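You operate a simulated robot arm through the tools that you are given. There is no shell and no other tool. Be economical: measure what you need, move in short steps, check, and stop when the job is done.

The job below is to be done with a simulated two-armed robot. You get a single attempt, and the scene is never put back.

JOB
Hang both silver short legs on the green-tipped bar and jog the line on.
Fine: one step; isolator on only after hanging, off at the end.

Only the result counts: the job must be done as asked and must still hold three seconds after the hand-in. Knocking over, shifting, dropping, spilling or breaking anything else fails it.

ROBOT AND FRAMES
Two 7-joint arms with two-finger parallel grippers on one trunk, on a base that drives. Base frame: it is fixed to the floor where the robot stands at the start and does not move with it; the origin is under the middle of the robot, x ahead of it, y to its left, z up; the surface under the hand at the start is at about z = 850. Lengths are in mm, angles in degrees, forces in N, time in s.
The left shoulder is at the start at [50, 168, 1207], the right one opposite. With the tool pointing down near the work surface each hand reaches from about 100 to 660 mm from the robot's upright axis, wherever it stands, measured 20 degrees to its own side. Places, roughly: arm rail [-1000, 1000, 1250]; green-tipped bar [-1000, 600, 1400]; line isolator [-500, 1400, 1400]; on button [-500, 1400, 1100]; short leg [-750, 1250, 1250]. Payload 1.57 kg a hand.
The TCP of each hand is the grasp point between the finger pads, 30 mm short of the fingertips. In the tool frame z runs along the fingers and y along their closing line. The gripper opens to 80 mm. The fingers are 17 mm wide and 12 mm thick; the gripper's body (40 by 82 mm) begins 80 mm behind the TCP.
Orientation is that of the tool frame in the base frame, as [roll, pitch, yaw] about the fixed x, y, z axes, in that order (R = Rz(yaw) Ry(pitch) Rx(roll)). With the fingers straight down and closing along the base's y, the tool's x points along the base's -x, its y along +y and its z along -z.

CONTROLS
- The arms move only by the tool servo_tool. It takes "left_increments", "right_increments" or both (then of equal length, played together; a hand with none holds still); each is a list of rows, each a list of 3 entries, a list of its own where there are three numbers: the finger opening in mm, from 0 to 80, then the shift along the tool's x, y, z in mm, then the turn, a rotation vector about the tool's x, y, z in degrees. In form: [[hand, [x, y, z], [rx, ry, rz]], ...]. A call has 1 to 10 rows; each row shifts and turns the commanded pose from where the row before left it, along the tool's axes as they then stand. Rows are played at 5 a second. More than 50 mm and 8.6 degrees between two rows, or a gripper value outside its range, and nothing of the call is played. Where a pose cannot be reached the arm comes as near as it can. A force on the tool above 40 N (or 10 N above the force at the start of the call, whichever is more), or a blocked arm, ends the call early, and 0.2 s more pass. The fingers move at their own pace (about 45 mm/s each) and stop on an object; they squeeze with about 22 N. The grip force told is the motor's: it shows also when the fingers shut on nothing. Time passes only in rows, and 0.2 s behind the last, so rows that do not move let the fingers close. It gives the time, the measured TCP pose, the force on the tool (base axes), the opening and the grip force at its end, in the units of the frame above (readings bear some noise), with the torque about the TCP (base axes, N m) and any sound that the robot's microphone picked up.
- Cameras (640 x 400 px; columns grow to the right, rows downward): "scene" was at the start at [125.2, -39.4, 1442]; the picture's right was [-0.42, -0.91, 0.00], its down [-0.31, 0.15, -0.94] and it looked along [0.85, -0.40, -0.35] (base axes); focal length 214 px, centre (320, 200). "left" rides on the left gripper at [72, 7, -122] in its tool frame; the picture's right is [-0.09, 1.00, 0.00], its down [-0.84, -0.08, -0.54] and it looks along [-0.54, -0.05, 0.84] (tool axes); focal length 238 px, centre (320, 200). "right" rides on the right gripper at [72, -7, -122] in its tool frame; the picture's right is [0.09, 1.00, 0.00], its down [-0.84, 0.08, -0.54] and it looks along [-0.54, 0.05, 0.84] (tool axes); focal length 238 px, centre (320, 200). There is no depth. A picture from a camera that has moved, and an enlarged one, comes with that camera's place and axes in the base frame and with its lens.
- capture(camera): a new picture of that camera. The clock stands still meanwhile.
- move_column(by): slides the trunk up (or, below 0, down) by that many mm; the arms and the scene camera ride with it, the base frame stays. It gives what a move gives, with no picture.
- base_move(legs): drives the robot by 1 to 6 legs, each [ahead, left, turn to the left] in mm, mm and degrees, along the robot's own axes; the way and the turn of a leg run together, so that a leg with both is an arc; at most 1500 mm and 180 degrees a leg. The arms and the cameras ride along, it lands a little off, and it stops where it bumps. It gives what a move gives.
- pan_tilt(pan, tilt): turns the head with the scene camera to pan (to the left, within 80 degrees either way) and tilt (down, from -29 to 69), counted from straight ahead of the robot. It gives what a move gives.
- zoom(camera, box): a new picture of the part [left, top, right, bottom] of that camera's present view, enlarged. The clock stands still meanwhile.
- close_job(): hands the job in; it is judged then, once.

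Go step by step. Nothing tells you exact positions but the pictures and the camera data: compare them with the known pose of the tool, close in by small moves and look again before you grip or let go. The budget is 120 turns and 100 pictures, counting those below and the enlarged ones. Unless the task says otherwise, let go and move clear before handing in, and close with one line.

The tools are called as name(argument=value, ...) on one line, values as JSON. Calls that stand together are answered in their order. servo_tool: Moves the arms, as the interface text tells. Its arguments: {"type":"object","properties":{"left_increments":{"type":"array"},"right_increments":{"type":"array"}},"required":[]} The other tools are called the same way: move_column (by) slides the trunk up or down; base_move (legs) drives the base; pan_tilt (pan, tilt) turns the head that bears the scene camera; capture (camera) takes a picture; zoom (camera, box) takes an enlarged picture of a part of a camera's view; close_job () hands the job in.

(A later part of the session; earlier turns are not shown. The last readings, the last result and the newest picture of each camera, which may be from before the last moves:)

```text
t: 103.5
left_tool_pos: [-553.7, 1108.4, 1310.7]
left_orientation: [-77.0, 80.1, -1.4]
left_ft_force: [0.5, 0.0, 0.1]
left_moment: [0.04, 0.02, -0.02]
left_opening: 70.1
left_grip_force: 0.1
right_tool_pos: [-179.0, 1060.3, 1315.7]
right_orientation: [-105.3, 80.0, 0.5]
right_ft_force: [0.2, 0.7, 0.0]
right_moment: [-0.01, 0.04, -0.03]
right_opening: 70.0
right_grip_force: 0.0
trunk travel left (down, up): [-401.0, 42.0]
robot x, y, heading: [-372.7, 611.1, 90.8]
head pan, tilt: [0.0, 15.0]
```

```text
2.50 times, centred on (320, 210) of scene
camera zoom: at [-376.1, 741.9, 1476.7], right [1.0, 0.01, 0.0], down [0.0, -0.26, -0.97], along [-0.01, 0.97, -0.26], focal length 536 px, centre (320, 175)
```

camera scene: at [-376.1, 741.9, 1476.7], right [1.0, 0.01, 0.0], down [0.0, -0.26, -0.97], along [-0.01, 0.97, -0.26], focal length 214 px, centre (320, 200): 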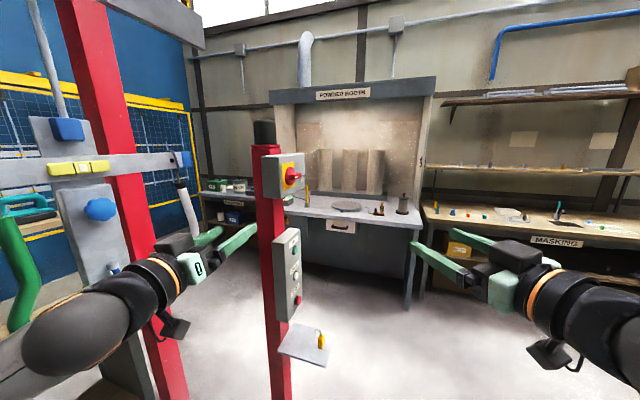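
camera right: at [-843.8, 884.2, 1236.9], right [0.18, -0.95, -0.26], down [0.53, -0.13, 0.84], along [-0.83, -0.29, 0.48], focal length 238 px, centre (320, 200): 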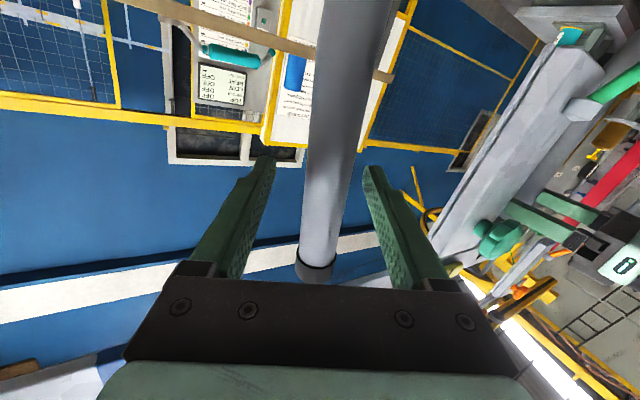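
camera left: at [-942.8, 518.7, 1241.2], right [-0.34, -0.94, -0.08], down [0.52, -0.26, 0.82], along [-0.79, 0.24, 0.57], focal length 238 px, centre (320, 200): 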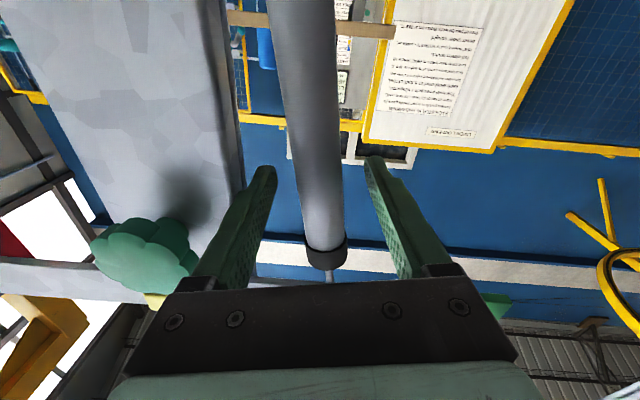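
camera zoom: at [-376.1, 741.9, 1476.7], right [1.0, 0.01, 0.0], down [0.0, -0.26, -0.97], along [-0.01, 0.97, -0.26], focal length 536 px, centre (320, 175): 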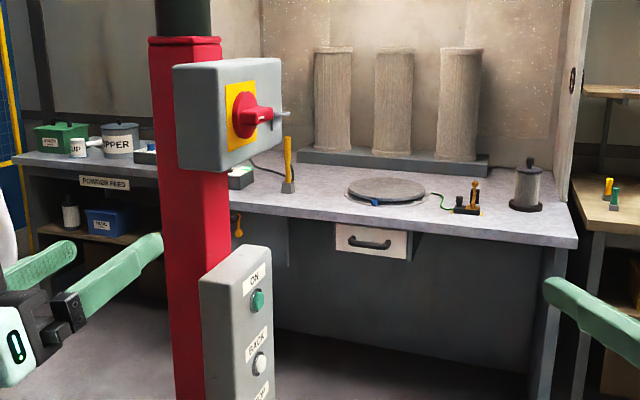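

The box faces about −25° (toward +x), so I'll go round to stand in front of it at roughly (120, 1080), heading 155°.

base_move(legs=[[0, -300, 0], [0, 0, 64], [0, -512, 0]])

capture(camera="scene")

zoom(camera="scene", box=[240, 130, 400, 290])

```text
t: 114.2
left_tool_pos: [-388.8, 1130.7, 1311.2]
left_orientation: [-77.0, 80.2, 62.9]
left_ft_force: [0.0, 0.3, 0.3]
left_moment: [0.01, 0.01, 0.01]
left_opening: 70.1
left_grip_force: 0.1
right_tool_pos: [-183.9, 1446.7, 1315.6]
right_orientation: [-105.5, 80.0, 64.7]
right_ft_force: [-1.2, -0.1, 0.0]
right_moment: [0.0, 0.01, 0.01]
right_opening: 69.9
right_grip_force: 0.0
trunk travel left (down, up): [-401.0, 42.0]
robot x, y, heading: [141.2, 1076.5, 155.2]
head pan, tilt: [0.0, 15.0]
```

```text
31 pictures are left
camera scene: at [18.0, 1131.2, 1476.7], right [0.42, 0.91, 0.0], down [0.23, -0.11, -0.97], along [-0.88, 0.41, -0.26], focal length 214 px, centre (320, 200)
```

scene: 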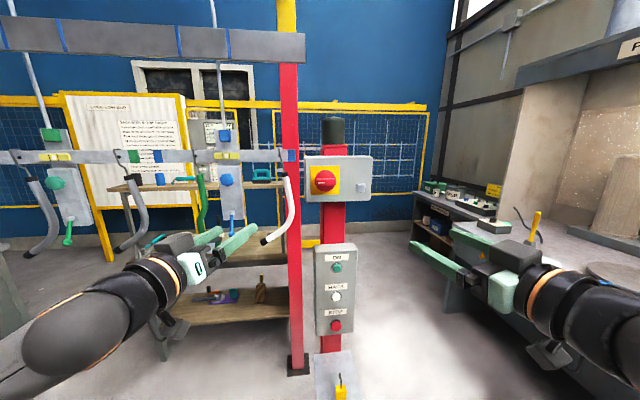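

```text
2.50 times, centred on (320, 210) of scene
camera zoom: at [18.0, 1131.2, 1476.7], right [0.42, 0.91, 0.0], down [0.23, -0.11, -0.97], along [-0.88, 0.41, -0.26], focal length 536 px, centre (320, 175)
```

zoom: 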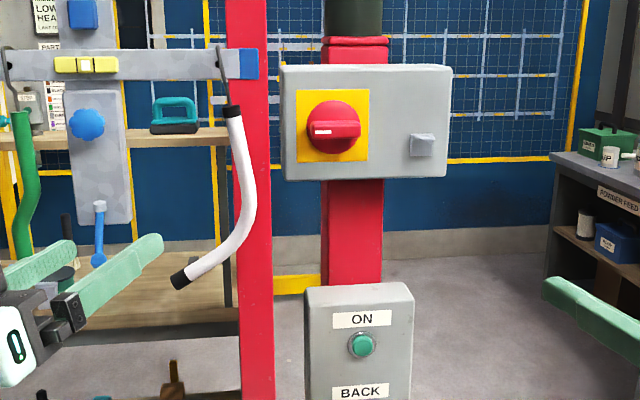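

The box face is square to my heading. Knob ≈(−457, 1365, 1383), its grip lies horizontal; ON ≈(−471, 1412, 1118). I'll shift the base and turn the right hand to grip the knob bar from above and below.

base_move(legs=[[0, 140, 0], [100, 0, 0]])

servo_tool(right_increments=[[70, [-24.8, 10.8, 7], [0, 0, 0]], [70, [-24.8, 10.8, 7], [0, 0, 0]], [70, [-24.8, 10.8, 7], [0, 0, 0]], [70, [0, 0, 0], [7.5, 0, 0]], [70, [0, 0, 0], [7.5, 0, 0]], [60, [0, 0, 0], [0, 0, -8]], [60, [0, 0, 0], [0, 0, -8]], [60, [0, 0, 0], [0, 0, -8]], [60, [0, 0, 0], [0, 0, -8]], [60, [0, 0, 0], [0, 0, -8]]])

servo_tool(right_increments=[[60, [0, 0, 0], [0, 0, -8]], [60, [0, 0, 0], [0, 0, -8]], [60, [0, 0, 0], [0, 0, -8]], [60, [0, 0, 0], [0, 0, -8]], [60, [0, 0, 0], [0, 0, -8]], [60, [0, 0, 0], [0, 0, 0]]])

capture(camera="scene")

capture(camera="right")

```text
t: 116.8
left_tool_pos: [-538.3, 1045.2, 1311.1]
left_orientation: [-77.3, 80.1, 62.5]
left_ft_force: [-0.6, -0.4, 0.1]
left_moment: [0.0, 0.01, 0.02]
left_opening: 70.0
left_grip_force: 0.1
right_tool_pos: [-334.7, 1362.0, 1315.5]
right_orientation: [-105.7, 80.1, 64.5]
right_ft_force: [0.5, 1.0, -0.4]
right_moment: [-0.02, 0.02, 0.0]
right_opening: 69.9
right_grip_force: 0.1
trunk travel left (down, up): [-401.0, 42.0]
robot x, y, heading: [-10.0, 990.2, 154.9]
head pan, tilt: [0.0, 15.0]
```

```text
t: 119.0
left_tool_pos: [-537.6, 1044.8, 1311.0]
left_orientation: [-76.8, 80.1, 62.9]
left_ft_force: [0.1, 0.0, -0.1]
left_moment: [-0.01, -0.03, 0.0]
left_opening: 70.2
left_grip_force: 0.0
right_tool_pos: [-363.5, 1322.0, 1382.2]
right_orientation: [-90.0, 39.7, 65.0]
right_ft_force: [0.5, -0.5, -0.8]
right_moment: [0.03, 0.02, 0.0]
right_opening: 59.9
right_grip_force: 0.1
trunk travel left (down, up): [-401.0, 42.0]
robot x, y, heading: [-12.0, 986.1, 155.0]
head pan, tilt: [0.0, 15.0]
```

```text
t: 120.4
left_tool_pos: [-538.4, 1044.2, 1311.5]
left_orientation: [-77.0, 80.1, 62.8]
left_ft_force: [-0.8, 0.1, -0.2]
left_moment: [0.03, 0.02, 0.0]
left_opening: 69.9
left_grip_force: 0.0
right_tool_pos: [-363.5, 1322.5, 1382.7]
right_orientation: [-90.0, 0.1, 65.2]
right_ft_force: [-0.5, -0.2, 0.3]
right_moment: [0.01, -0.03, 0.03]
right_opening: 60.0
right_grip_force: 0.1
trunk travel left (down, up): [-401.0, 42.0]
robot x, y, heading: [-10.2, 990.0, 155.4]
head pan, tilt: [0.0, 15.0]
```

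```text
29 pictures are left
camera scene: at [-131.3, 1046.0, 1476.6], right [0.42, 0.91, 0.0], down [0.23, -0.11, -0.97], along [-0.88, 0.41, -0.26], focal length 214 px, centre (320, 200)
```

scene: 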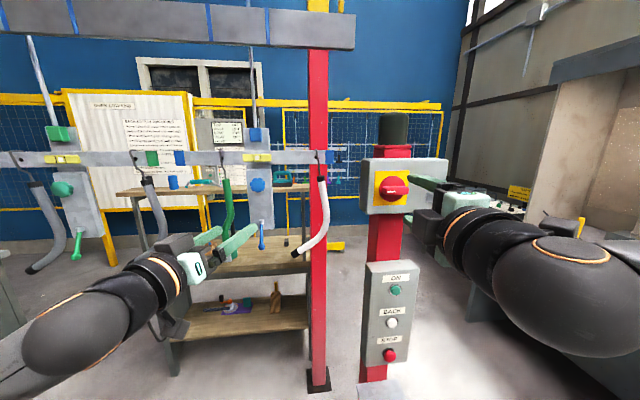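

```text
28 pictures are left
camera right: at [-223.5, 1338.0, 1389.0], right [0.04, 0.08, -1.0], down [0.14, -0.99, -0.08], along [-0.99, -0.14, -0.05], focal length 238 px, centre (320, 200)
```

right: 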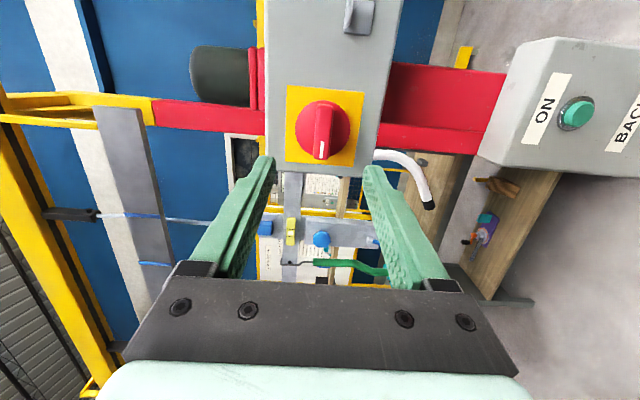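

The knob is dead ahead of the right hand, bar between the fingers. Advancing 78 mm and looking.

servo_tool(right_increments=[[60, [0, 0, 20], [0, 0, 0]], [60, [0, 0, 20], [0, 0, 0]], [60, [0, 0, 20], [0, 0, 0]], [60, [0, 0, 18], [0, 0, 0]], [60, [0, 0, 0], [0, 0, 0]]])

capture(camera="right")

zoom(camera="scene", box=[340, 130, 480, 230])

```text
t: 121.6
left_tool_pos: [-537.7, 1045.1, 1311.4]
left_orientation: [-77.0, 80.0, 63.0]
left_ft_force: [0.6, 0.0, -0.8]
left_moment: [0.02, -0.04, -0.01]
left_opening: 70.2
left_grip_force: 0.0
right_tool_pos: [-434.9, 1354.9, 1383.1]
right_orientation: [-90.0, 0.0, 65.2]
right_ft_force: [-0.2, 0.9, 0.0]
right_moment: [-0.01, -0.03, -0.01]
right_opening: 60.1
right_grip_force: 0.2
trunk travel left (down, up): [-401.0, 42.0]
robot x, y, heading: [-8.8, 989.6, 155.2]
head pan, tilt: [0.0, 15.0]
```

```text
27 pictures are left
camera right: at [-294.7, 1370.7, 1388.7], right [0.04, 0.08, -1.0], down [0.14, -0.99, -0.08], along [-0.99, -0.14, -0.05], focal length 238 px, centre (320, 200)
```

right: 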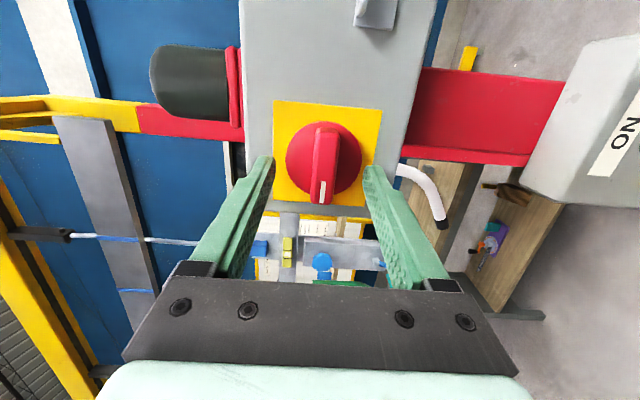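

```text
4.00 times, centred on (410, 180) of scene
camera zoom: at [-130.9, 1045.6, 1476.7], right [0.42, 0.91, 0.0], down [0.23, -0.11, -0.97], along [-0.88, 0.41, -0.26], focal length 858 px, centre (-40, 280)
```

zoom: 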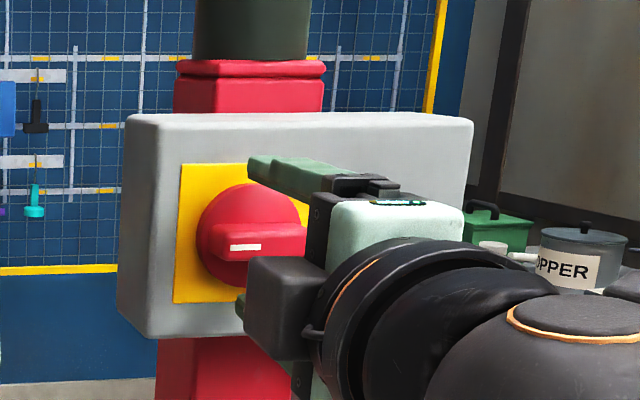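

The knob axis is ~6 mm to the hand's right and its bar front ~25 mm ahead. I adjust, advance 9 mm and close on the bar.

servo_tool(right_increments=[[60, [6, 1, 0], [0, 0, 0]], [60, [0, 0, 9], [0, 0, 0]], [30, [0, 0, 0], [0, 0, 0]], [6, [0, 0, 0], [0, 0, 0]], [6, [0, 0, 0], [0, 0, 0]], [6, [0, 0, 0], [0, 0, 0]], [6, [0, 0, 0], [0, 0, 0]]])

capture(camera="right")

```text
t: 123.2
left_tool_pos: [-537.8, 1045.1, 1310.1]
left_orientation: [-77.0, 80.1, 62.9]
left_ft_force: [0.5, 0.1, -0.3]
left_moment: [0.04, 0.01, -0.01]
left_opening: 70.2
left_grip_force: 0.1
right_tool_pos: [-441.4, 1365.1, 1380.0]
right_orientation: [-90.3, 0.0, 65.2]
right_ft_force: [3.4, -2.2, -10.3]
right_moment: [-0.1, -0.27, 0.01]
right_opening: 51.5
right_grip_force: 45.2
trunk travel left (down, up): [-401.0, 42.0]
robot x, y, heading: [-11.3, 989.4, 155.0]
head pan, tilt: [0.0, 15.0]
```

```text
25 pictures are left
camera right: at [-300.3, 1379.9, 1386.6], right [0.04, 0.08, -1.0], down [0.14, -0.99, -0.07], along [-0.99, -0.14, -0.05], focal length 238 px, centre (320, 200)
```

right: 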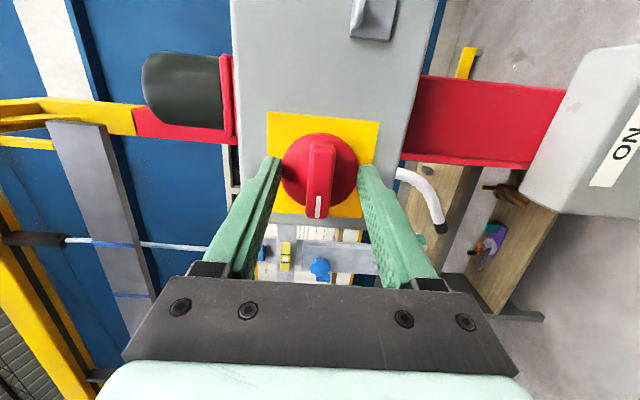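

The fingertips met the disc (51 mm) — too deep. Open, back 14 mm, and close on the bar itself.

servo_tool(right_increments=[[60, [0, 0, 0], [0, 0, 0]], [60, [0, 0, 0], [0, 0, 0]], [60, [0, -2, -14], [0, 0, 0]], [30, [0, 0, 0], [0, 0, 0]], [6, [0, 0, 0], [0, 0, 0]], [6, [0, 0, 0], [0, 0, 0]], [6, [0, 0, 0], [0, 0, 0]], [6, [0, 0, 0], [0, 0, 0]]])

capture(camera="right")

```text
t: 125.0
left_tool_pos: [-537.7, 1044.6, 1310.8]
left_orientation: [-77.0, 80.2, 62.9]
left_ft_force: [0.2, 0.1, 0.4]
left_moment: [0.0, 0.02, -0.02]
left_opening: 70.1
left_grip_force: 0.0
right_tool_pos: [-428.4, 1359.5, 1379.8]
right_orientation: [-90.5, -0.1, 65.2]
right_ft_force: [7.8, -4.9, -19.1]
right_moment: [-0.1, -0.2, -0.15]
right_opening: 16.0
right_grip_force: 31.3
trunk travel left (down, up): [-401.0, 42.0]
robot x, y, heading: [-11.4, 990.2, 155.3]
head pan, tilt: [0.0, 15.0]
```

```text
24 pictures are left
camera right: at [-287.5, 1374.2, 1387.3], right [0.05, 0.08, -1.0], down [0.14, -0.99, -0.07], along [-0.99, -0.14, -0.06], focal length 238 px, centre (320, 200)
```

right: 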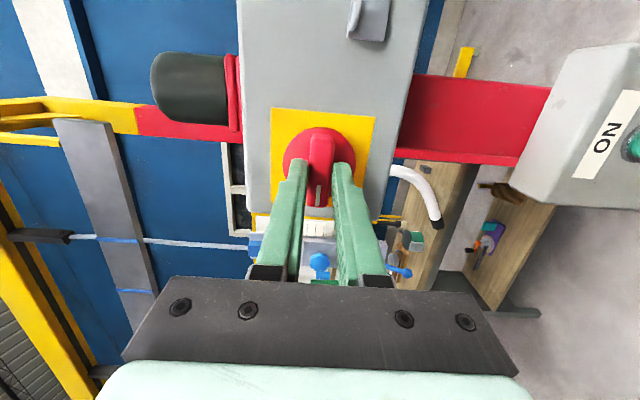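

The bar is gripped (16 mm). Relieve the sideways load, then turn clockwise in steps.

servo_tool(right_increments=[[6, [0, 4, 0], [0, 0, 0]], [6, [0, 0, 0], [0, 0, 6]], [6, [0, 0, 0], [0, 0, 8]], [6, [0, 0, 0], [0, 0, 8]], [6, [0, 0, 0], [0, 0, 8]]])

capture(camera="right")

```text
t: 126.2
left_tool_pos: [-538.7, 1045.3, 1311.1]
left_orientation: [-77.1, 80.1, 62.9]
left_ft_force: [-0.4, 0.1, -0.5]
left_moment: [0.01, 0.0, 0.0]
left_opening: 70.3
left_grip_force: 0.0
right_tool_pos: [-428.4, 1358.5, 1378.8]
right_orientation: [-90.3, 30.2, 65.0]
right_ft_force: [3.4, -4.3, -9.0]
right_moment: [-0.24, -0.81, -0.34]
right_opening: 16.2
right_grip_force: 31.4
trunk travel left (down, up): [-401.0, 42.0]
robot x, y, heading: [-7.7, 991.5, 155.1]
head pan, tilt: [0.0, 15.0]
```

```text
23 pictures are left
camera right: at [-290.0, 1367.9, 1348.3], right [-0.17, -0.38, -0.91], down [0.17, -0.92, 0.36], along [-0.97, -0.09, 0.22], focal length 238 px, centre (320, 200)
```

right: 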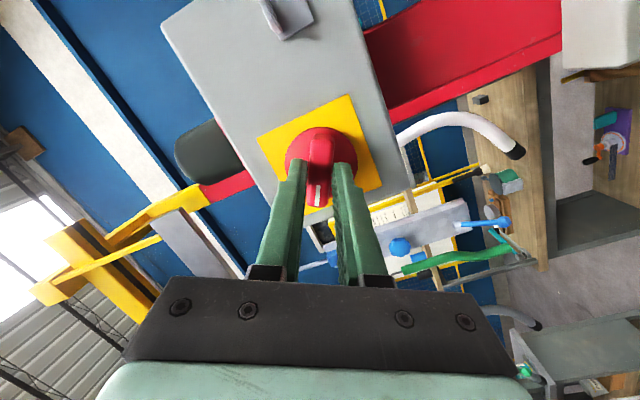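

The knob turns with the hand. Continuing the remaining 60°.

servo_tool(right_increments=[[6, [0, 0, 0], [0, 0, 8]], [6, [0, 0, 0], [0, 0, 8]], [6, [0, 0, 0], [0, 0, 8]], [6, [0, 0, 0], [0, 0, 8]], [6, [0, 0, 0], [0, 0, 8]], [6, [0, 0, 0], [0, 0, 8]], [6, [0, 0, 0], [0, 0, 8]], [6, [0, 0, 0], [0, 0, 4]], [6, [0, 0, 0], [0, 0, 0]]])

capture(camera="right")

```text
t: 128.2
left_tool_pos: [-539.0, 1043.8, 1311.1]
left_orientation: [-77.2, 80.1, 62.7]
left_ft_force: [-0.1, -0.3, 0.9]
left_moment: [-0.03, 0.01, 0.02]
left_opening: 70.0
left_grip_force: 0.0
right_tool_pos: [-429.3, 1356.8, 1379.4]
right_orientation: [172.2, 89.7, -32.5]
right_ft_force: [-1.3, -8.3, -10.3]
right_moment: [-0.26, -0.75, 0.45]
right_opening: 17.0
right_grip_force: 31.9
trunk travel left (down, up): [-401.0, 42.0]
robot x, y, heading: [-11.2, 989.2, 155.1]
head pan, tilt: [0.0, 15.0]
```

```text
22 pictures are left
camera right: at [-315.4, 1312.8, 1306.8], right [-0.42, -0.9, -0.09], down [0.46, -0.29, 0.84], along [-0.79, 0.31, 0.53], focal length 238 px, centre (320, 200)
```

right: 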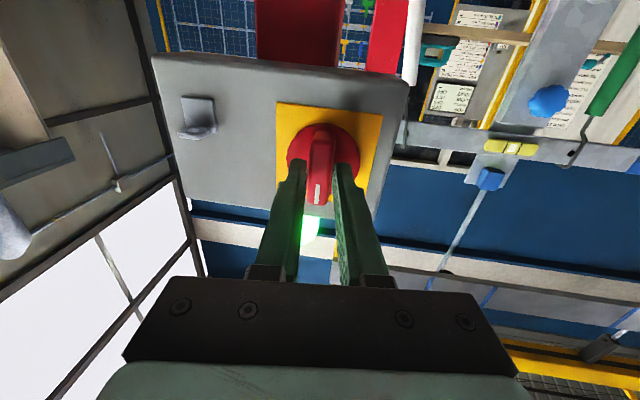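

A green beacon lit: the isolator is on. Release, withdraw 110 mm, close the fingers and go down to the ON button height.

servo_tool(right_increments=[[40, [0, 0, 0], [0, 0, 0]], [50, [0, 0, 0], [0, 0, 0]], [50, [0, 0, -30], [0, 0, 0]], [50, [0, 0, -40], [0, 0, 0]], [30, [0, 0, -40], [0, 0, 0]], [0, [40, 0, 0], [0, 0, 0]], [0, [45, 0, 0], [0, 0, 0]], [0, [45, 0, 0], [0, 0, 0]], [0, [45, 0, 0], [0, 0, 0]], [0, [45, 0, 0], [0, 0, 0]]])

servo_tool(right_increments=[[0, [40, -17, 0], [0, 0, 0]], [0, [0, -16, 0], [0, 0, 0]], [0, [0, 0, 0], [0, 0, 0]]])

capture(camera="scene")

capture(camera="right")

```text
t: 130.4
left_tool_pos: [-538.3, 1046.8, 1311.2]
left_orientation: [-77.6, 80.1, 62.3]
left_ft_force: [0.1, -0.4, 0.5]
left_moment: [0.01, 0.02, 0.02]
left_opening: 70.1
left_grip_force: 0.1
right_tool_pos: [-366.0, 1306.4, 1177.3]
right_orientation: [145.0, 89.8, -60.1]
right_ft_force: [-0.5, 0.5, 0.1]
right_moment: [0.0, 0.02, 0.03]
right_opening: 0.1
right_grip_force: 20.9
right hand out of reach, approached as far as the arm can: row 6, 7, 8, 10
trunk travel left (down, up): [-401.0, 42.0]
robot x, y, heading: [-7.8, 991.3, 155.2]
head pan, tilt: [0.0, 15.0]
```

```text
t: 131.2
left_tool_pos: [-537.8, 1045.0, 1310.9]
left_orientation: [-77.1, 80.1, 62.7]
left_ft_force: [0.2, 1.3, 1.1]
left_moment: [0.01, 0.0, -0.01]
left_opening: 70.1
left_grip_force: 0.0
right_tool_pos: [-357.0, 1293.3, 1155.2]
right_orientation: [173.6, 89.9, -31.5]
right_ft_force: [0.8, -0.4, 0.2]
right_moment: [0.01, 0.02, 0.05]
right_opening: 0.0
right_grip_force: 21.0
right hand out of reach, approached as far as the arm can: row 1, 2
trunk travel left (down, up): [-401.0, 42.0]
robot x, y, heading: [-8.8, 988.6, 155.2]
head pan, tilt: [0.0, 15.0]
```

```text
21 pictures are left
camera scene: at [-131.6, 1045.7, 1476.6], right [0.42, 0.91, 0.0], down [0.24, -0.11, -0.97], along [-0.88, 0.41, -0.26], focal length 214 px, centre (320, 200)
```

scene: 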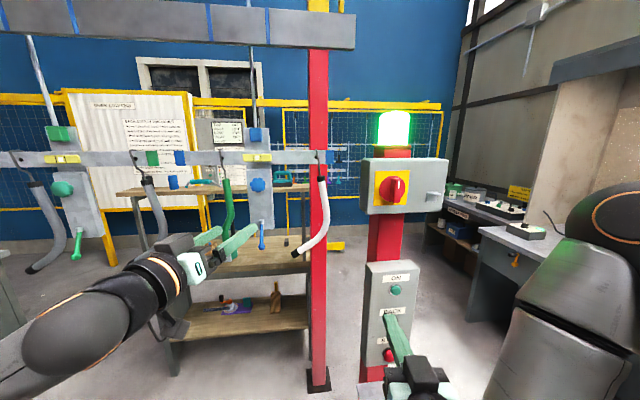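

```text
20 pictures are left
camera right: at [-243.3, 1248.3, 1083.5], right [-0.42, -0.9, -0.09], down [0.46, -0.3, 0.84], along [-0.78, 0.31, 0.54], focal length 238 px, centre (320, 200)
```

right: 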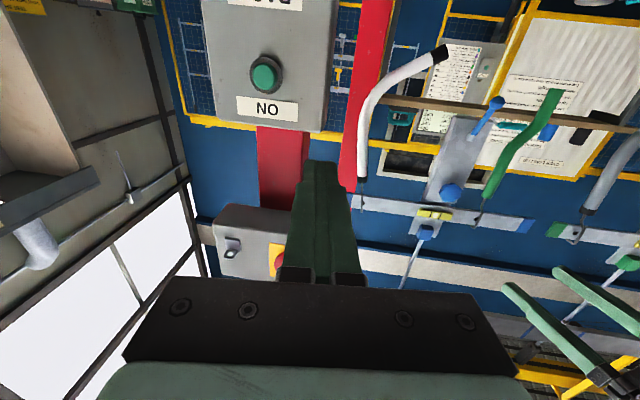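

The arm is near a close-in limit; reaching forward should free it. I command 50 mm forward and check where it lands.

servo_tool(right_increments=[[0, [0, 0, 20], [0, 0, 0]], [0, [0, 0, 20], [0, 0, 0]], [0, [0, 0, 10], [0, 0, 0]], [0, [0, 0, 0], [0, 0, 0]]])

```text
t: 132.2
left_tool_pos: [-537.9, 1045.1, 1310.6]
left_orientation: [-76.9, 80.1, 63.0]
left_ft_force: [-0.3, 0.4, 0.7]
left_moment: [-0.01, -0.02, -0.02]
left_opening: 70.0
left_grip_force: 0.1
right_tool_pos: [-404.9, 1300.1, 1162.4]
right_orientation: [175.7, 89.8, -29.2]
right_ft_force: [-0.4, 0.1, -0.3]
right_moment: [0.03, -0.02, -0.05]
right_opening: 0.0
right_grip_force: 21.5
right hand out of reach, approached as far as the arm can: row 1, 2
trunk travel left (down, up): [-401.0, 42.0]
robot x, y, heading: [-11.8, 987.9, 155.3]
head pan, tilt: [0.0, 15.0]
```

It follows. Now lower 44 mm with the column and shift 72 mm right.

move_column(by=-44)

servo_tool(right_increments=[[0, [0, -24, 0], [0, 0, 0]], [0, [0, -24, 0], [0, 0, 0]], [0, [0, -24, 0], [0, 0, 0]], [0, [0, 0, 0], [0, 0, 0]]])

capture(camera="right")

zoom(camera="scene", box=[340, 190, 480, 330])

```text
t: 133.1
left_tool_pos: [-537.6, 1045.4, 1268.0]
left_orientation: [-77.0, 80.1, 63.1]
left_ft_force: [0.9, -0.4, -0.1]
left_moment: [0.02, -0.01, 0.03]
left_opening: 70.0
left_grip_force: 0.0
right_tool_pos: [-404.1, 1299.9, 1118.8]
right_orientation: [173.5, 89.9, -31.5]
right_ft_force: [-0.1, -0.6, 1.0]
right_moment: [-0.02, -0.03, 0.03]
right_opening: 0.4
right_grip_force: 21.3
trunk travel left (down, up): [-357.0, 86.0]
robot x, y, heading: [-8.8, 989.4, 155.3]
head pan, tilt: [0.0, 15.0]
```

```text
t: 134.1
left_tool_pos: [-538.9, 1044.9, 1267.1]
left_orientation: [-77.1, 80.1, 62.9]
left_ft_force: [-0.4, 0.3, 0.7]
left_moment: [0.0, 0.01, -0.01]
left_opening: 70.0
left_grip_force: 0.1
right_tool_pos: [-381.9, 1311.9, 1143.0]
right_orientation: [-178.7, 89.6, -23.9]
right_ft_force: [-0.3, 0.0, -0.2]
right_moment: [-0.02, -0.03, 0.01]
right_opening: 0.1
right_grip_force: 21.3
right hand out of reach, approached as far as the arm can: row 1, 2, 3
trunk travel left (down, up): [-357.0, 86.0]
robot x, y, heading: [-11.5, 990.6, 154.9]
head pan, tilt: [0.0, 15.0]
```

```text
19 pictures are left
camera right: at [-267.2, 1266.2, 1071.7], right [-0.42, -0.9, -0.09], down [0.45, -0.3, 0.84], along [-0.78, 0.31, 0.54], focal length 238 px, centre (320, 200)
```

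right: 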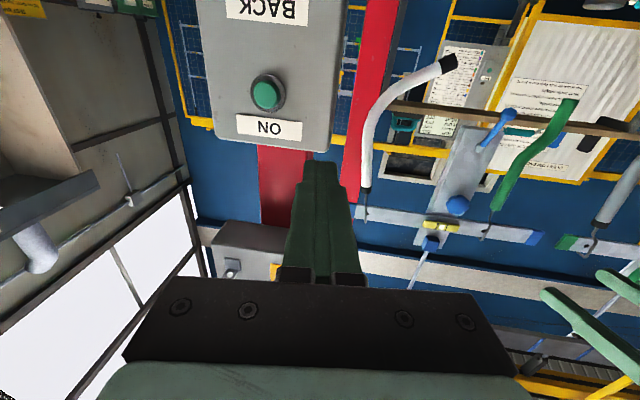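

```text
2.86 times, centred on (410, 260) of scene
camera zoom: at [-131.2, 1045.6, 1432.7], right [0.42, 0.91, 0.0], down [0.23, -0.11, -0.97], along [-0.88, 0.41, -0.26], focal length 613 px, centre (63, 29)
```

zoom: 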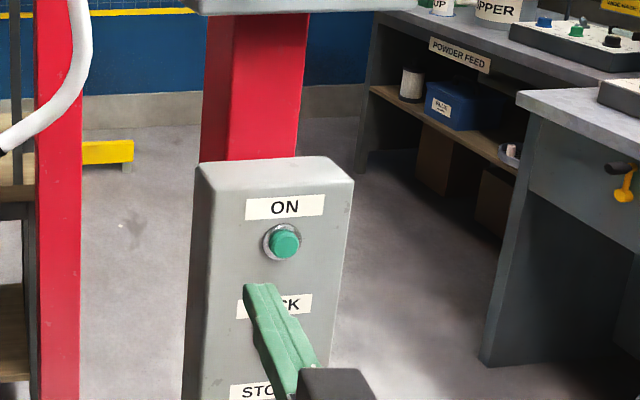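

The wrist limits lateral motion here, so I'll use the base and column: down 26 mm, right 55 mm.

move_column(by=-26)

base_move(legs=[[0, -55, 0]])

capture(camera="right")

```text
t: 134.8
left_tool_pos: [-537.4, 1045.3, 1241.1]
left_orientation: [-76.9, 80.1, 63.1]
left_ft_force: [0.5, -0.2, -0.3]
left_moment: [-0.02, -0.01, -0.01]
left_opening: 69.9
left_grip_force: 0.0
right_tool_pos: [-380.8, 1310.5, 1117.6]
right_orientation: [175.5, 89.7, -29.8]
right_ft_force: [-0.1, -0.8, 0.8]
right_moment: [-0.01, 0.01, 0.0]
right_opening: 0.0
right_grip_force: 21.4
trunk travel left (down, up): [-331.0, 112.0]
robot x, y, heading: [-10.4, 989.5, 155.1]
head pan, tilt: [0.0, 15.0]
```

```text
t: 135.9
left_tool_pos: [-515.0, 1095.2, 1242.0]
left_orientation: [-77.0, 80.1, 62.8]
left_ft_force: [0.6, -0.1, -0.8]
left_moment: [-0.03, -0.02, 0.03]
left_opening: 69.9
left_grip_force: 0.0
right_tool_pos: [-357.0, 1361.2, 1117.2]
right_orientation: [170.7, 89.7, -34.4]
right_ft_force: [-0.5, -0.1, 0.5]
right_moment: [-0.02, 0.01, 0.01]
right_opening: 0.1
right_grip_force: 22.0
trunk travel left (down, up): [-331.0, 112.0]
robot x, y, heading: [11.6, 1037.9, 155.2]
head pan, tilt: [0.0, 15.0]
```

```text
17 pictures are left
camera right: at [-243.8, 1316.5, 1045.6], right [-0.43, -0.9, -0.09], down [0.45, -0.3, 0.84], along [-0.78, 0.32, 0.54], focal length 238 px, centre (320, 200)
```

right: 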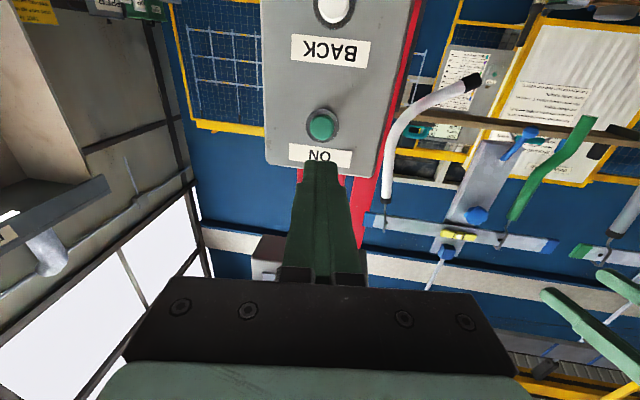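

The button is ~125 mm ahead on the finger axis. Before pressing, the left hand is well clear of the line. Advancing to just short of it.

servo_tool(right_increments=[[0, [3, 0, 21], [0, 0, 0]], [0, [0, 0, 21], [0, 0, 0]], [0, [0, 0, 21], [0, 0, 0]], [0, [0, 0, 19], [0, 0, 0]], [0, [0, 0, 0], [0, 0, 0]]])

zoom(camera="scene", box=[300, 170, 480, 330])

capture(camera="right")

```text
t: 137.1
left_tool_pos: [-514.5, 1095.6, 1240.5]
left_orientation: [-77.1, 80.1, 63.0]
left_ft_force: [-0.1, 0.8, -0.3]
left_moment: [0.0, -0.03, -0.02]
left_opening: 69.9
left_grip_force: 0.0
right_tool_pos: [-434.9, 1378.2, 1123.0]
right_orientation: [-179.5, 89.6, -25.1]
right_ft_force: [0.4, 0.8, -0.8]
right_moment: [0.01, -0.02, -0.01]
right_opening: 0.0
right_grip_force: 21.4
right hand out of reach, approached as far as the arm can: row 1, 2, 3, 4
trunk travel left (down, up): [-331.0, 112.0]
robot x, y, heading: [10.6, 1040.1, 155.0]
head pan, tilt: [0.0, 15.0]
```

```text
2.50 times, centred on (390, 250) of scene
camera zoom: at [-107.8, 1095.6, 1406.7], right [0.42, 0.91, 0.0], down [0.23, -0.11, -0.97], along [-0.88, 0.41, -0.26], focal length 536 px, centre (145, 75)
```

zoom: 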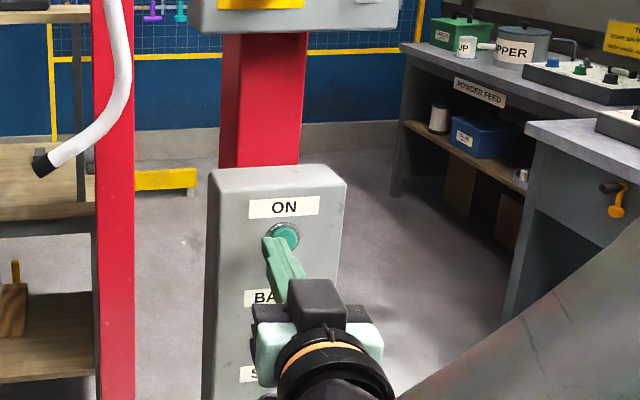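

```text
15 pictures are left
camera right: at [-321.5, 1333.5, 1051.8], right [-0.43, -0.9, -0.09], down [0.45, -0.3, 0.84], along [-0.78, 0.32, 0.53], focal length 238 px, centre (320, 200)
```

right: 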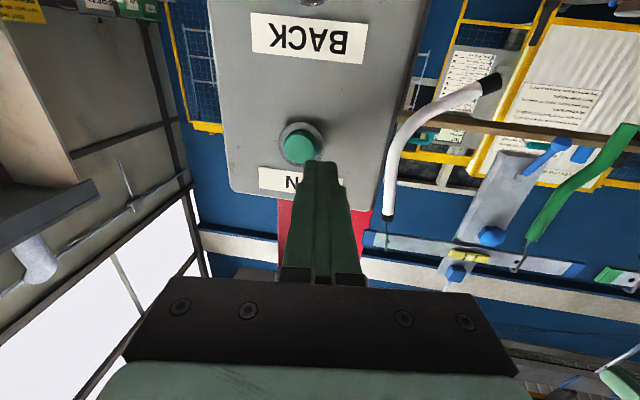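

Drifted 16 mm left and 8 mm high due to the arm's limit; correct with base and column, then look.

move_column(by=-8)

base_move(legs=[[0, -16, 0]])

capture(camera="right")

```text
t: 137.7
left_tool_pos: [-515.0, 1095.3, 1232.7]
left_orientation: [-76.9, 80.1, 63.1]
left_ft_force: [0.0, 0.5, 0.5]
left_moment: [0.01, -0.02, -0.01]
left_opening: 70.0
left_grip_force: 0.1
right_tool_pos: [-434.7, 1379.3, 1115.4]
right_orientation: [179.1, 89.6, -26.3]
right_ft_force: [0.4, 0.2, -0.4]
right_moment: [-0.04, -0.01, -0.02]
right_opening: 0.0
right_grip_force: 21.2
trunk travel left (down, up): [-323.0, 120.0]
robot x, y, heading: [10.1, 1045.3, 154.9]
head pan, tilt: [0.0, 15.0]
```

```text
t: 138.5
left_tool_pos: [-507.9, 1109.0, 1232.2]
left_orientation: [-77.0, 80.1, 62.9]
left_ft_force: [0.2, 0.7, 0.1]
left_moment: [0.02, -0.02, 0.05]
left_opening: 70.1
left_grip_force: 0.1
right_tool_pos: [-428.1, 1394.3, 1115.4]
right_orientation: [174.7, 89.5, -31.0]
right_ft_force: [0.4, -0.6, -0.4]
right_moment: [0.0, -0.01, 0.05]
right_opening: 0.0
right_grip_force: 21.7
trunk travel left (down, up): [-323.0, 120.0]
robot x, y, heading: [22.0, 1055.4, 154.8]
head pan, tilt: [0.0, 15.0]
```

```text
14 pictures are left
camera right: at [-314.4, 1348.1, 1043.6], right [-0.43, -0.9, -0.09], down [0.45, -0.3, 0.84], along [-0.78, 0.32, 0.53], focal length 238 px, centre (320, 200)
```

right: 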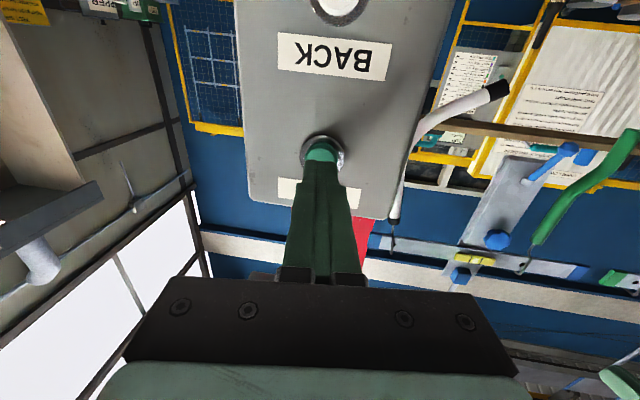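

Centred. Press by small base moves forward.

base_move(legs=[[19, 0, 0]])

capture(camera="right")

```text
t: 139.3
left_tool_pos: [-523.3, 1117.0, 1233.6]
left_orientation: [-76.6, 80.1, 63.3]
left_ft_force: [0.4, -0.3, -0.3]
left_moment: [-0.03, -0.01, 0.0]
left_opening: 70.0
left_grip_force: 0.2
right_tool_pos: [-444.9, 1401.9, 1115.3]
right_orientation: [-178.4, 89.4, -23.9]
right_ft_force: [6.6, -3.0, -0.9]
right_moment: [-0.03, -0.05, 0.07]
right_opening: 0.1
right_grip_force: 21.3
trunk travel left (down, up): [-323.0, 120.0]
robot x, y, heading: [3.9, 1063.5, 154.9]
head pan, tilt: [0.0, 15.0]
```

```text
13 pictures are left
camera right: at [-331.2, 1355.3, 1043.7], right [-0.43, -0.9, -0.09], down [0.45, -0.3, 0.84], along [-0.78, 0.32, 0.53], focal length 238 px, centre (320, 200)
```

right: 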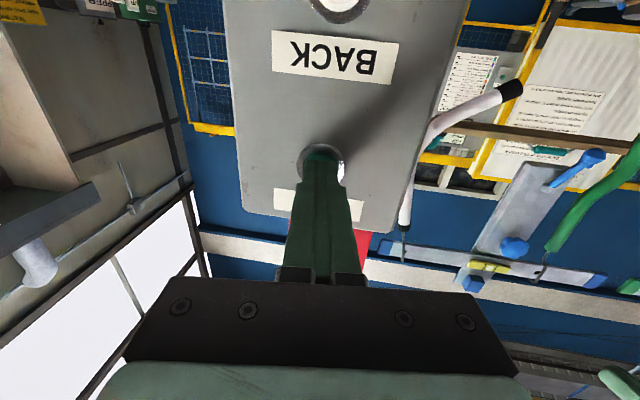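

Contact at 7 N, line not yet moving. Push 4 mm more and release straight after.

servo_tool(right_increments=[[0, [0, 0, 2.5], [0, 0, 0]], [0, [0, 0, 2.5], [0, 0, 0]]])

```text
t: 139.9
left_tool_pos: [-523.3, 1117.1, 1235.0]
left_orientation: [-76.2, 80.1, 63.9]
left_ft_force: [-0.1, 0.2, -0.6]
left_moment: [0.01, 0.0, 0.02]
left_opening: 70.1
left_grip_force: 0.1
right_tool_pos: [-447.8, 1401.9, 1114.8]
right_orientation: [-175.6, 89.4, -21.2]
right_ft_force: [18.3, -6.0, -0.9]
right_moment: [0.0, 0.0, 0.1]
right_opening: 0.0
right_grip_force: 21.6
trunk travel left (down, up): [-323.0, 120.0]
robot x, y, heading: [3.6, 1060.9, 155.3]
head pan, tilt: [0.0, 15.0]
```

18 N with no sound yet; check the line.

capture(camera="scene")

```text
12 pictures are left
camera scene: at [-115.6, 1116.9, 1399.0], right [0.42, 0.91, 0.0], down [0.23, -0.11, -0.97], along [-0.88, 0.41, -0.26], focal length 214 px, centre (320, 200)
```

scene: 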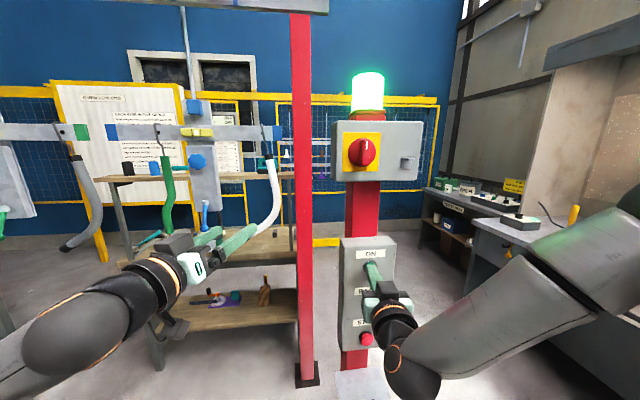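

Not moved yet. Pushing 4 mm further.

servo_tool(right_increments=[[0, [0, 0, 2], [0, 0, 0]], [0, [0, 0, 2], [0, 0, 0]]])

```text
t: 140.5
left_tool_pos: [-520.3, 1116.7, 1235.6]
left_orientation: [-75.4, 80.1, 64.5]
left_ft_force: [0.2, 0.4, 0.4]
left_moment: [-0.01, -0.01, 0.0]
left_opening: 70.0
left_grip_force: 0.1
right_tool_pos: [-449.2, 1402.9, 1115.3]
right_orientation: [-175.3, 89.3, -20.9]
right_ft_force: [33.5, -12.0, -2.8]
right_moment: [-0.03, 0.06, 0.19]
right_opening: 0.0
right_grip_force: 21.1
trunk travel left (down, up): [-323.0, 120.0]
robot x, y, heading: [3.8, 1063.3, 155.0]
head pan, tilt: [0.0, 15.0]
```

Firm stop at 35 N. Release by backing off 20 mm and listen.

servo_tool(right_increments=[[0, [0, 0, -10], [0, 0, 0]], [0, [0, 0, -10], [0, 0, 0]], [0, [0, 0, 0], [0, 0, 0]], [0, [0, 0, 0], [0, 0, 0]], [0, [0, 0, 0], [0, 0, 0]]])

capture(camera="right")

```text
t: 141.7
left_tool_pos: [-524.9, 1117.9, 1233.9]
left_orientation: [-76.9, 80.1, 63.0]
left_ft_force: [0.6, 0.3, -0.7]
left_moment: [-0.01, 0.0, 0.0]
left_opening: 69.9
left_grip_force: 0.0
right_tool_pos: [-435.5, 1396.4, 1115.3]
right_orientation: [-179.3, 89.5, -24.9]
right_ft_force: [-0.9, -0.2, 0.5]
right_moment: [0.03, 0.0, 0.0]
right_opening: 0.0
right_grip_force: 21.1
trunk travel left (down, up): [-323.0, 120.0]
robot x, y, heading: [1.9, 1066.4, 155.0]
head pan, tilt: [0.0, 15.0]
```

```text
11 pictures are left
camera right: at [-321.6, 1350.9, 1043.7], right [-0.43, -0.9, -0.09], down [0.45, -0.3, 0.84], along [-0.78, 0.32, 0.53], focal length 238 px, centre (320, 200)
```

right: 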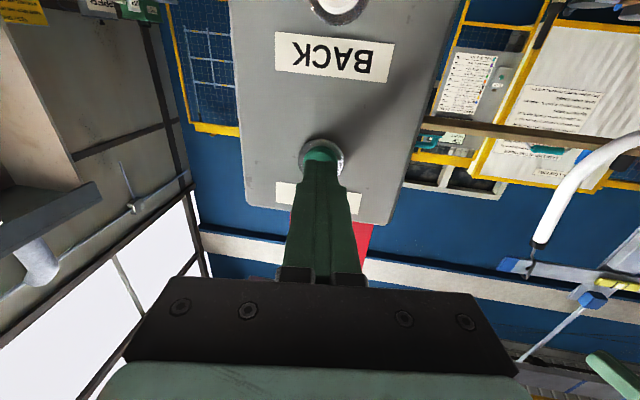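

The line is moving now. Watching it.

capture(camera="scene")

servo_tool(right_increments=[[0, [0, 0, 0], [0, 0, 0]], [0, [0, 0, 0], [0, 0, 0]], [0, [0, 0, 0], [0, 0, 0]], [0, [0, 0, 0], [0, 0, 0]], [0, [0, 0, 0], [0, 0, 0]], [0, [0, 0, 0], [0, 0, 0]], [0, [0, 0, 0], [0, 0, 0]], [0, [0, 0, 0], [0, 0, 0]], [0, [0, 0, 0], [0, 0, 0]], [0, [0, 0, 0], [0, 0, 0]]])

capture(camera="scene")

```text
10 pictures are left
camera scene: at [-118.4, 1117.8, 1398.7], right [0.42, 0.91, 0.0], down [0.23, -0.11, -0.97], along [-0.88, 0.41, -0.26], focal length 214 px, centre (320, 200)
```

scene: 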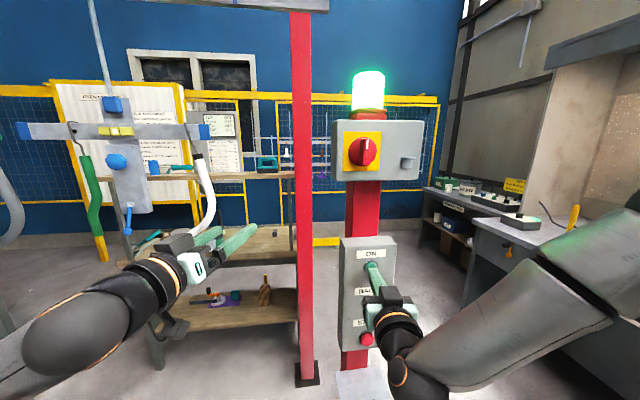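

```text
t: 143.9
left_tool_pos: [-525.7, 1116.4, 1232.9]
left_orientation: [-76.8, 80.2, 63.0]
left_ft_force: [-0.4, -0.7, 0.0]
left_moment: [0.03, 0.0, -0.03]
left_opening: 69.9
left_grip_force: 0.0
right_tool_pos: [-434.1, 1396.4, 1115.1]
right_orientation: [-178.3, 89.4, -23.8]
right_ft_force: [0.8, -0.1, -0.1]
right_moment: [0.03, 0.01, 0.0]
right_opening: 0.0
right_grip_force: 21.5
trunk travel left (down, up): [-323.0, 120.0]
robot x, y, heading: [3.3, 1059.1, 155.4]
head pan, tilt: [0.0, 15.0]
```

```text
9 pictures are left
camera scene: at [-118.4, 1117.8, 1398.7], right [0.42, 0.91, 0.0], down [0.23, -0.11, -0.97], along [-0.88, 0.41, -0.26], focal length 214 px, centre (320, 200)
```

scene: 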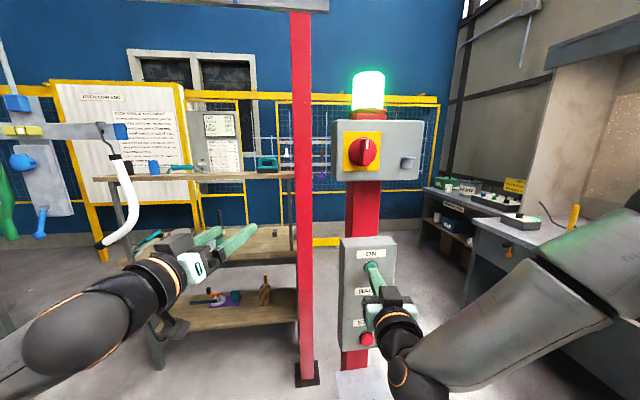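

The blue bar is now about where the green one was — one pitch. Wait a second and confirm it has stopped.

servo_tool(right_increments=[[0, [0, 0, -5], [0, 0, 0]], [0, [0, 0, -5], [0, 0, 0]], [0, [0, 0, 0], [0, 0, 0]]])

pan_tilt(pan=30, tilt=10)

capture(camera="scene")

```text
t: 144.7
left_tool_pos: [-525.6, 1117.3, 1233.1]
left_orientation: [-76.9, 80.1, 63.0]
left_ft_force: [-0.9, -0.3, 0.0]
left_moment: [0.02, 0.02, 0.01]
left_opening: 69.7
left_grip_force: 0.0
right_tool_pos: [-426.2, 1392.0, 1115.1]
right_orientation: [-176.4, 89.4, -21.7]
right_ft_force: [0.5, 0.7, 0.8]
right_moment: [0.03, -0.01, 0.0]
right_opening: 0.0
right_grip_force: 21.3
trunk travel left (down, up): [-323.0, 120.0]
robot x, y, heading: [-0.8, 1061.5, 155.0]
head pan, tilt: [0.0, 15.0]
```

```text
t: 145.7
left_tool_pos: [-525.7, 1117.6, 1232.3]
left_orientation: [-76.8, 80.0, 63.0]
left_ft_force: [-0.2, 0.5, -0.9]
left_moment: [0.0, 0.01, -0.01]
left_opening: 69.9
left_grip_force: 0.1
right_tool_pos: [-426.5, 1392.0, 1115.3]
right_orientation: [-178.5, 89.4, -23.9]
right_ft_force: [-0.5, -0.6, 1.1]
right_moment: [-0.01, 0.01, -0.01]
right_opening: 0.0
right_grip_force: 21.3
trunk travel left (down, up): [-323.0, 120.0]
robot x, y, heading: [0.8, 1060.8, 155.2]
head pan, tilt: [30.0, 10.0]
```

```text
8 pictures are left
camera scene: at [-126.4, 1070.3, 1406.8], right [-0.09, 1.0, 0.0], down [0.17, 0.02, -0.98], along [-0.98, -0.09, -0.17], focal length 214 px, centre (320, 200)
```

scene: 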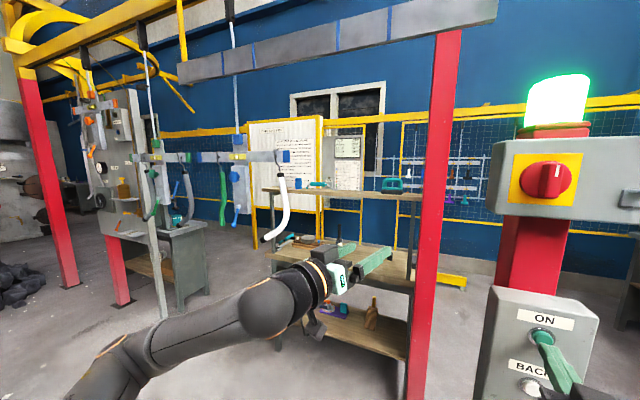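

The blue bar has held still between the two pictures: one step done, stopped. Now switch the isolator off: back off, raise column and hand to the knob's height.

base_move(legs=[[-80, 0, 0]])

move_column(by=78)

servo_tool(right_increments=[[20, [-40, 0, 0], [0, 0, 0]], [40, [-40, 0, 0], [0, 0, 0]], [60, [-40, 0, 0], [0, 0, 0]], [60, [-40, 0, 0], [0, 0, 0]], [60, [-28, 0, 0], [0, 0, 0]], [60, [0, 0, 0], [0, 0, 0]]])

capture(camera="right")

```text
t: 146.7
left_tool_pos: [-451.8, 1084.0, 1234.5]
left_orientation: [-76.6, 80.2, 63.2]
left_ft_force: [-0.4, 0.0, 0.5]
left_moment: [0.0, 0.04, 0.0]
left_opening: 69.8
left_grip_force: 0.0
right_tool_pos: [-352.4, 1358.8, 1115.3]
right_orientation: [-177.9, 89.5, -23.6]
right_ft_force: [-0.2, -0.2, 0.1]
right_moment: [-0.01, 0.01, 0.02]
right_opening: 0.0
right_grip_force: 21.4
trunk travel left (down, up): [-323.0, 120.0]
robot x, y, heading: [73.7, 1026.5, 154.9]
head pan, tilt: [30.0, 10.0]
```

```text
t: 147.9
left_tool_pos: [-454.5, 1082.6, 1311.1]
left_orientation: [-77.1, 80.1, 62.9]
left_ft_force: [0.5, -0.1, 0.6]
left_moment: [0.0, -0.03, 0.02]
left_opening: 69.9
left_grip_force: 0.0
right_tool_pos: [-353.7, 1358.0, 1192.0]
right_orientation: [-177.5, 89.4, -23.1]
right_ft_force: [-0.2, 0.4, 0.5]
right_moment: [0.0, -0.01, -0.01]
right_opening: 0.0
right_grip_force: 21.2
trunk travel left (down, up): [-401.0, 42.0]
robot x, y, heading: [77.5, 1026.3, 155.0]
head pan, tilt: [30.0, 10.0]
```

```text
t: 149.3
left_tool_pos: [-452.6, 1083.9, 1310.8]
left_orientation: [-77.0, 80.1, 63.0]
left_ft_force: [0.1, 0.4, -0.1]
left_moment: [-0.01, 0.01, -0.04]
left_opening: 70.3
left_grip_force: 0.0
right_tool_pos: [-355.8, 1359.6, 1381.3]
right_orientation: [-176.5, 89.4, -22.1]
right_ft_force: [0.8, -0.1, -0.4]
right_moment: [0.0, -0.04, -0.02]
right_opening: 60.2
right_grip_force: 0.0
trunk travel left (down, up): [-401.0, 42.0]
robot x, y, heading: [71.8, 1028.7, 155.2]
head pan, tilt: [30.0, 10.0]
```

```text
7 pictures are left
camera right: at [-242.3, 1313.7, 1309.6], right [-0.43, -0.9, -0.09], down [0.45, -0.3, 0.84], along [-0.78, 0.32, 0.53], focal length 238 px, centre (320, 200)
```

right: 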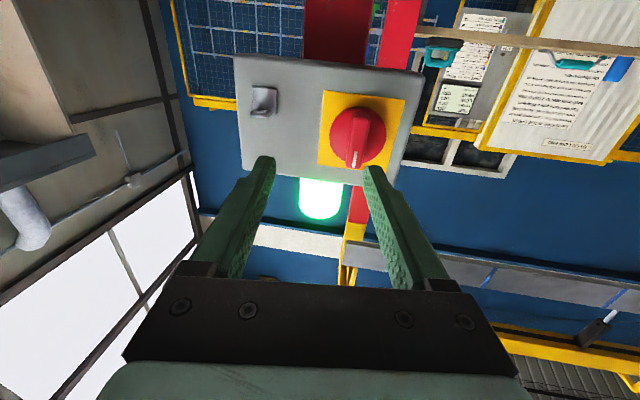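

Knob is 33 mm left and ~65 mm ahead of the grip pose. Base left 33 and forward 35, then look.

base_move(legs=[[0, 33, 0], [35, 0, 0]])

capture(camera="right")

```text
t: 150.7
left_tool_pos: [-499.6, 1068.5, 1310.0]
left_orientation: [-77.4, 80.0, 62.6]
left_ft_force: [-0.3, 0.1, 0.5]
left_moment: [0.05, 0.0, -0.04]
left_opening: 70.0
left_grip_force: 0.1
right_tool_pos: [-401.7, 1344.3, 1379.8]
right_orientation: [-177.3, 89.3, -23.0]
right_ft_force: [-0.5, 0.0, -0.1]
right_moment: [0.05, 0.04, -0.01]
right_opening: 60.0
right_grip_force: 0.1
trunk travel left (down, up): [-401.0, 42.0]
robot x, y, heading: [30.1, 1009.7, 155.3]
head pan, tilt: [30.0, 10.0]
```

```text
6 pictures are left
camera right: at [-288.8, 1298.6, 1308.9], right [-0.43, -0.9, -0.09], down [0.45, -0.3, 0.84], along [-0.79, 0.32, 0.53], focal length 238 px, centre (320, 200)
```

right: 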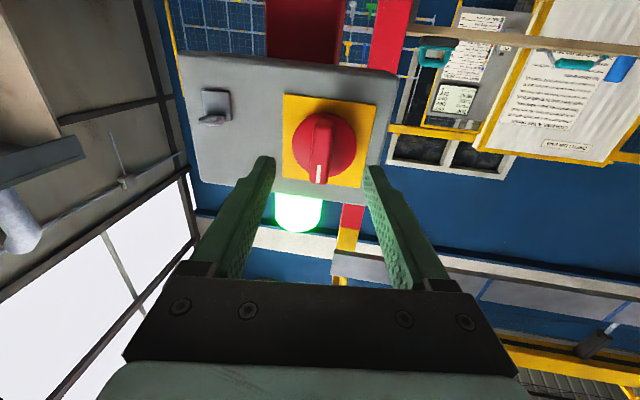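

Aligned. Advance 30 mm and close on the bar.

servo_tool(right_increments=[[60, [0, 0, 15], [0, 0, 0]], [60, [0, 0, 15], [0, 0, 0]], [30, [0, 0, 0], [0, 0, 0]], [6, [0, 0, 0], [0, 0, 0]], [6, [0, 0, 0], [0, 0, 0]], [6, [0, 0, 0], [0, 0, 0]], [6, [0, 0, 0], [0, 0, 0]]])

```text
t: 152.3
left_tool_pos: [-499.0, 1067.7, 1311.5]
left_orientation: [-77.0, 80.1, 63.0]
left_ft_force: [0.2, 0.1, -0.3]
left_moment: [0.01, 0.03, 0.02]
left_opening: 70.0
left_grip_force: 0.1
right_tool_pos: [-428.3, 1356.1, 1379.4]
right_orientation: [-173.3, 89.3, -18.9]
right_ft_force: [-1.9, -2.1, -1.3]
right_moment: [0.05, 0.18, 0.32]
right_opening: 17.0
right_grip_force: 31.7
trunk travel left (down, up): [-401.0, 42.0]
robot x, y, heading: [29.4, 1010.9, 155.1]
head pan, tilt: [30.0, 10.0]
```

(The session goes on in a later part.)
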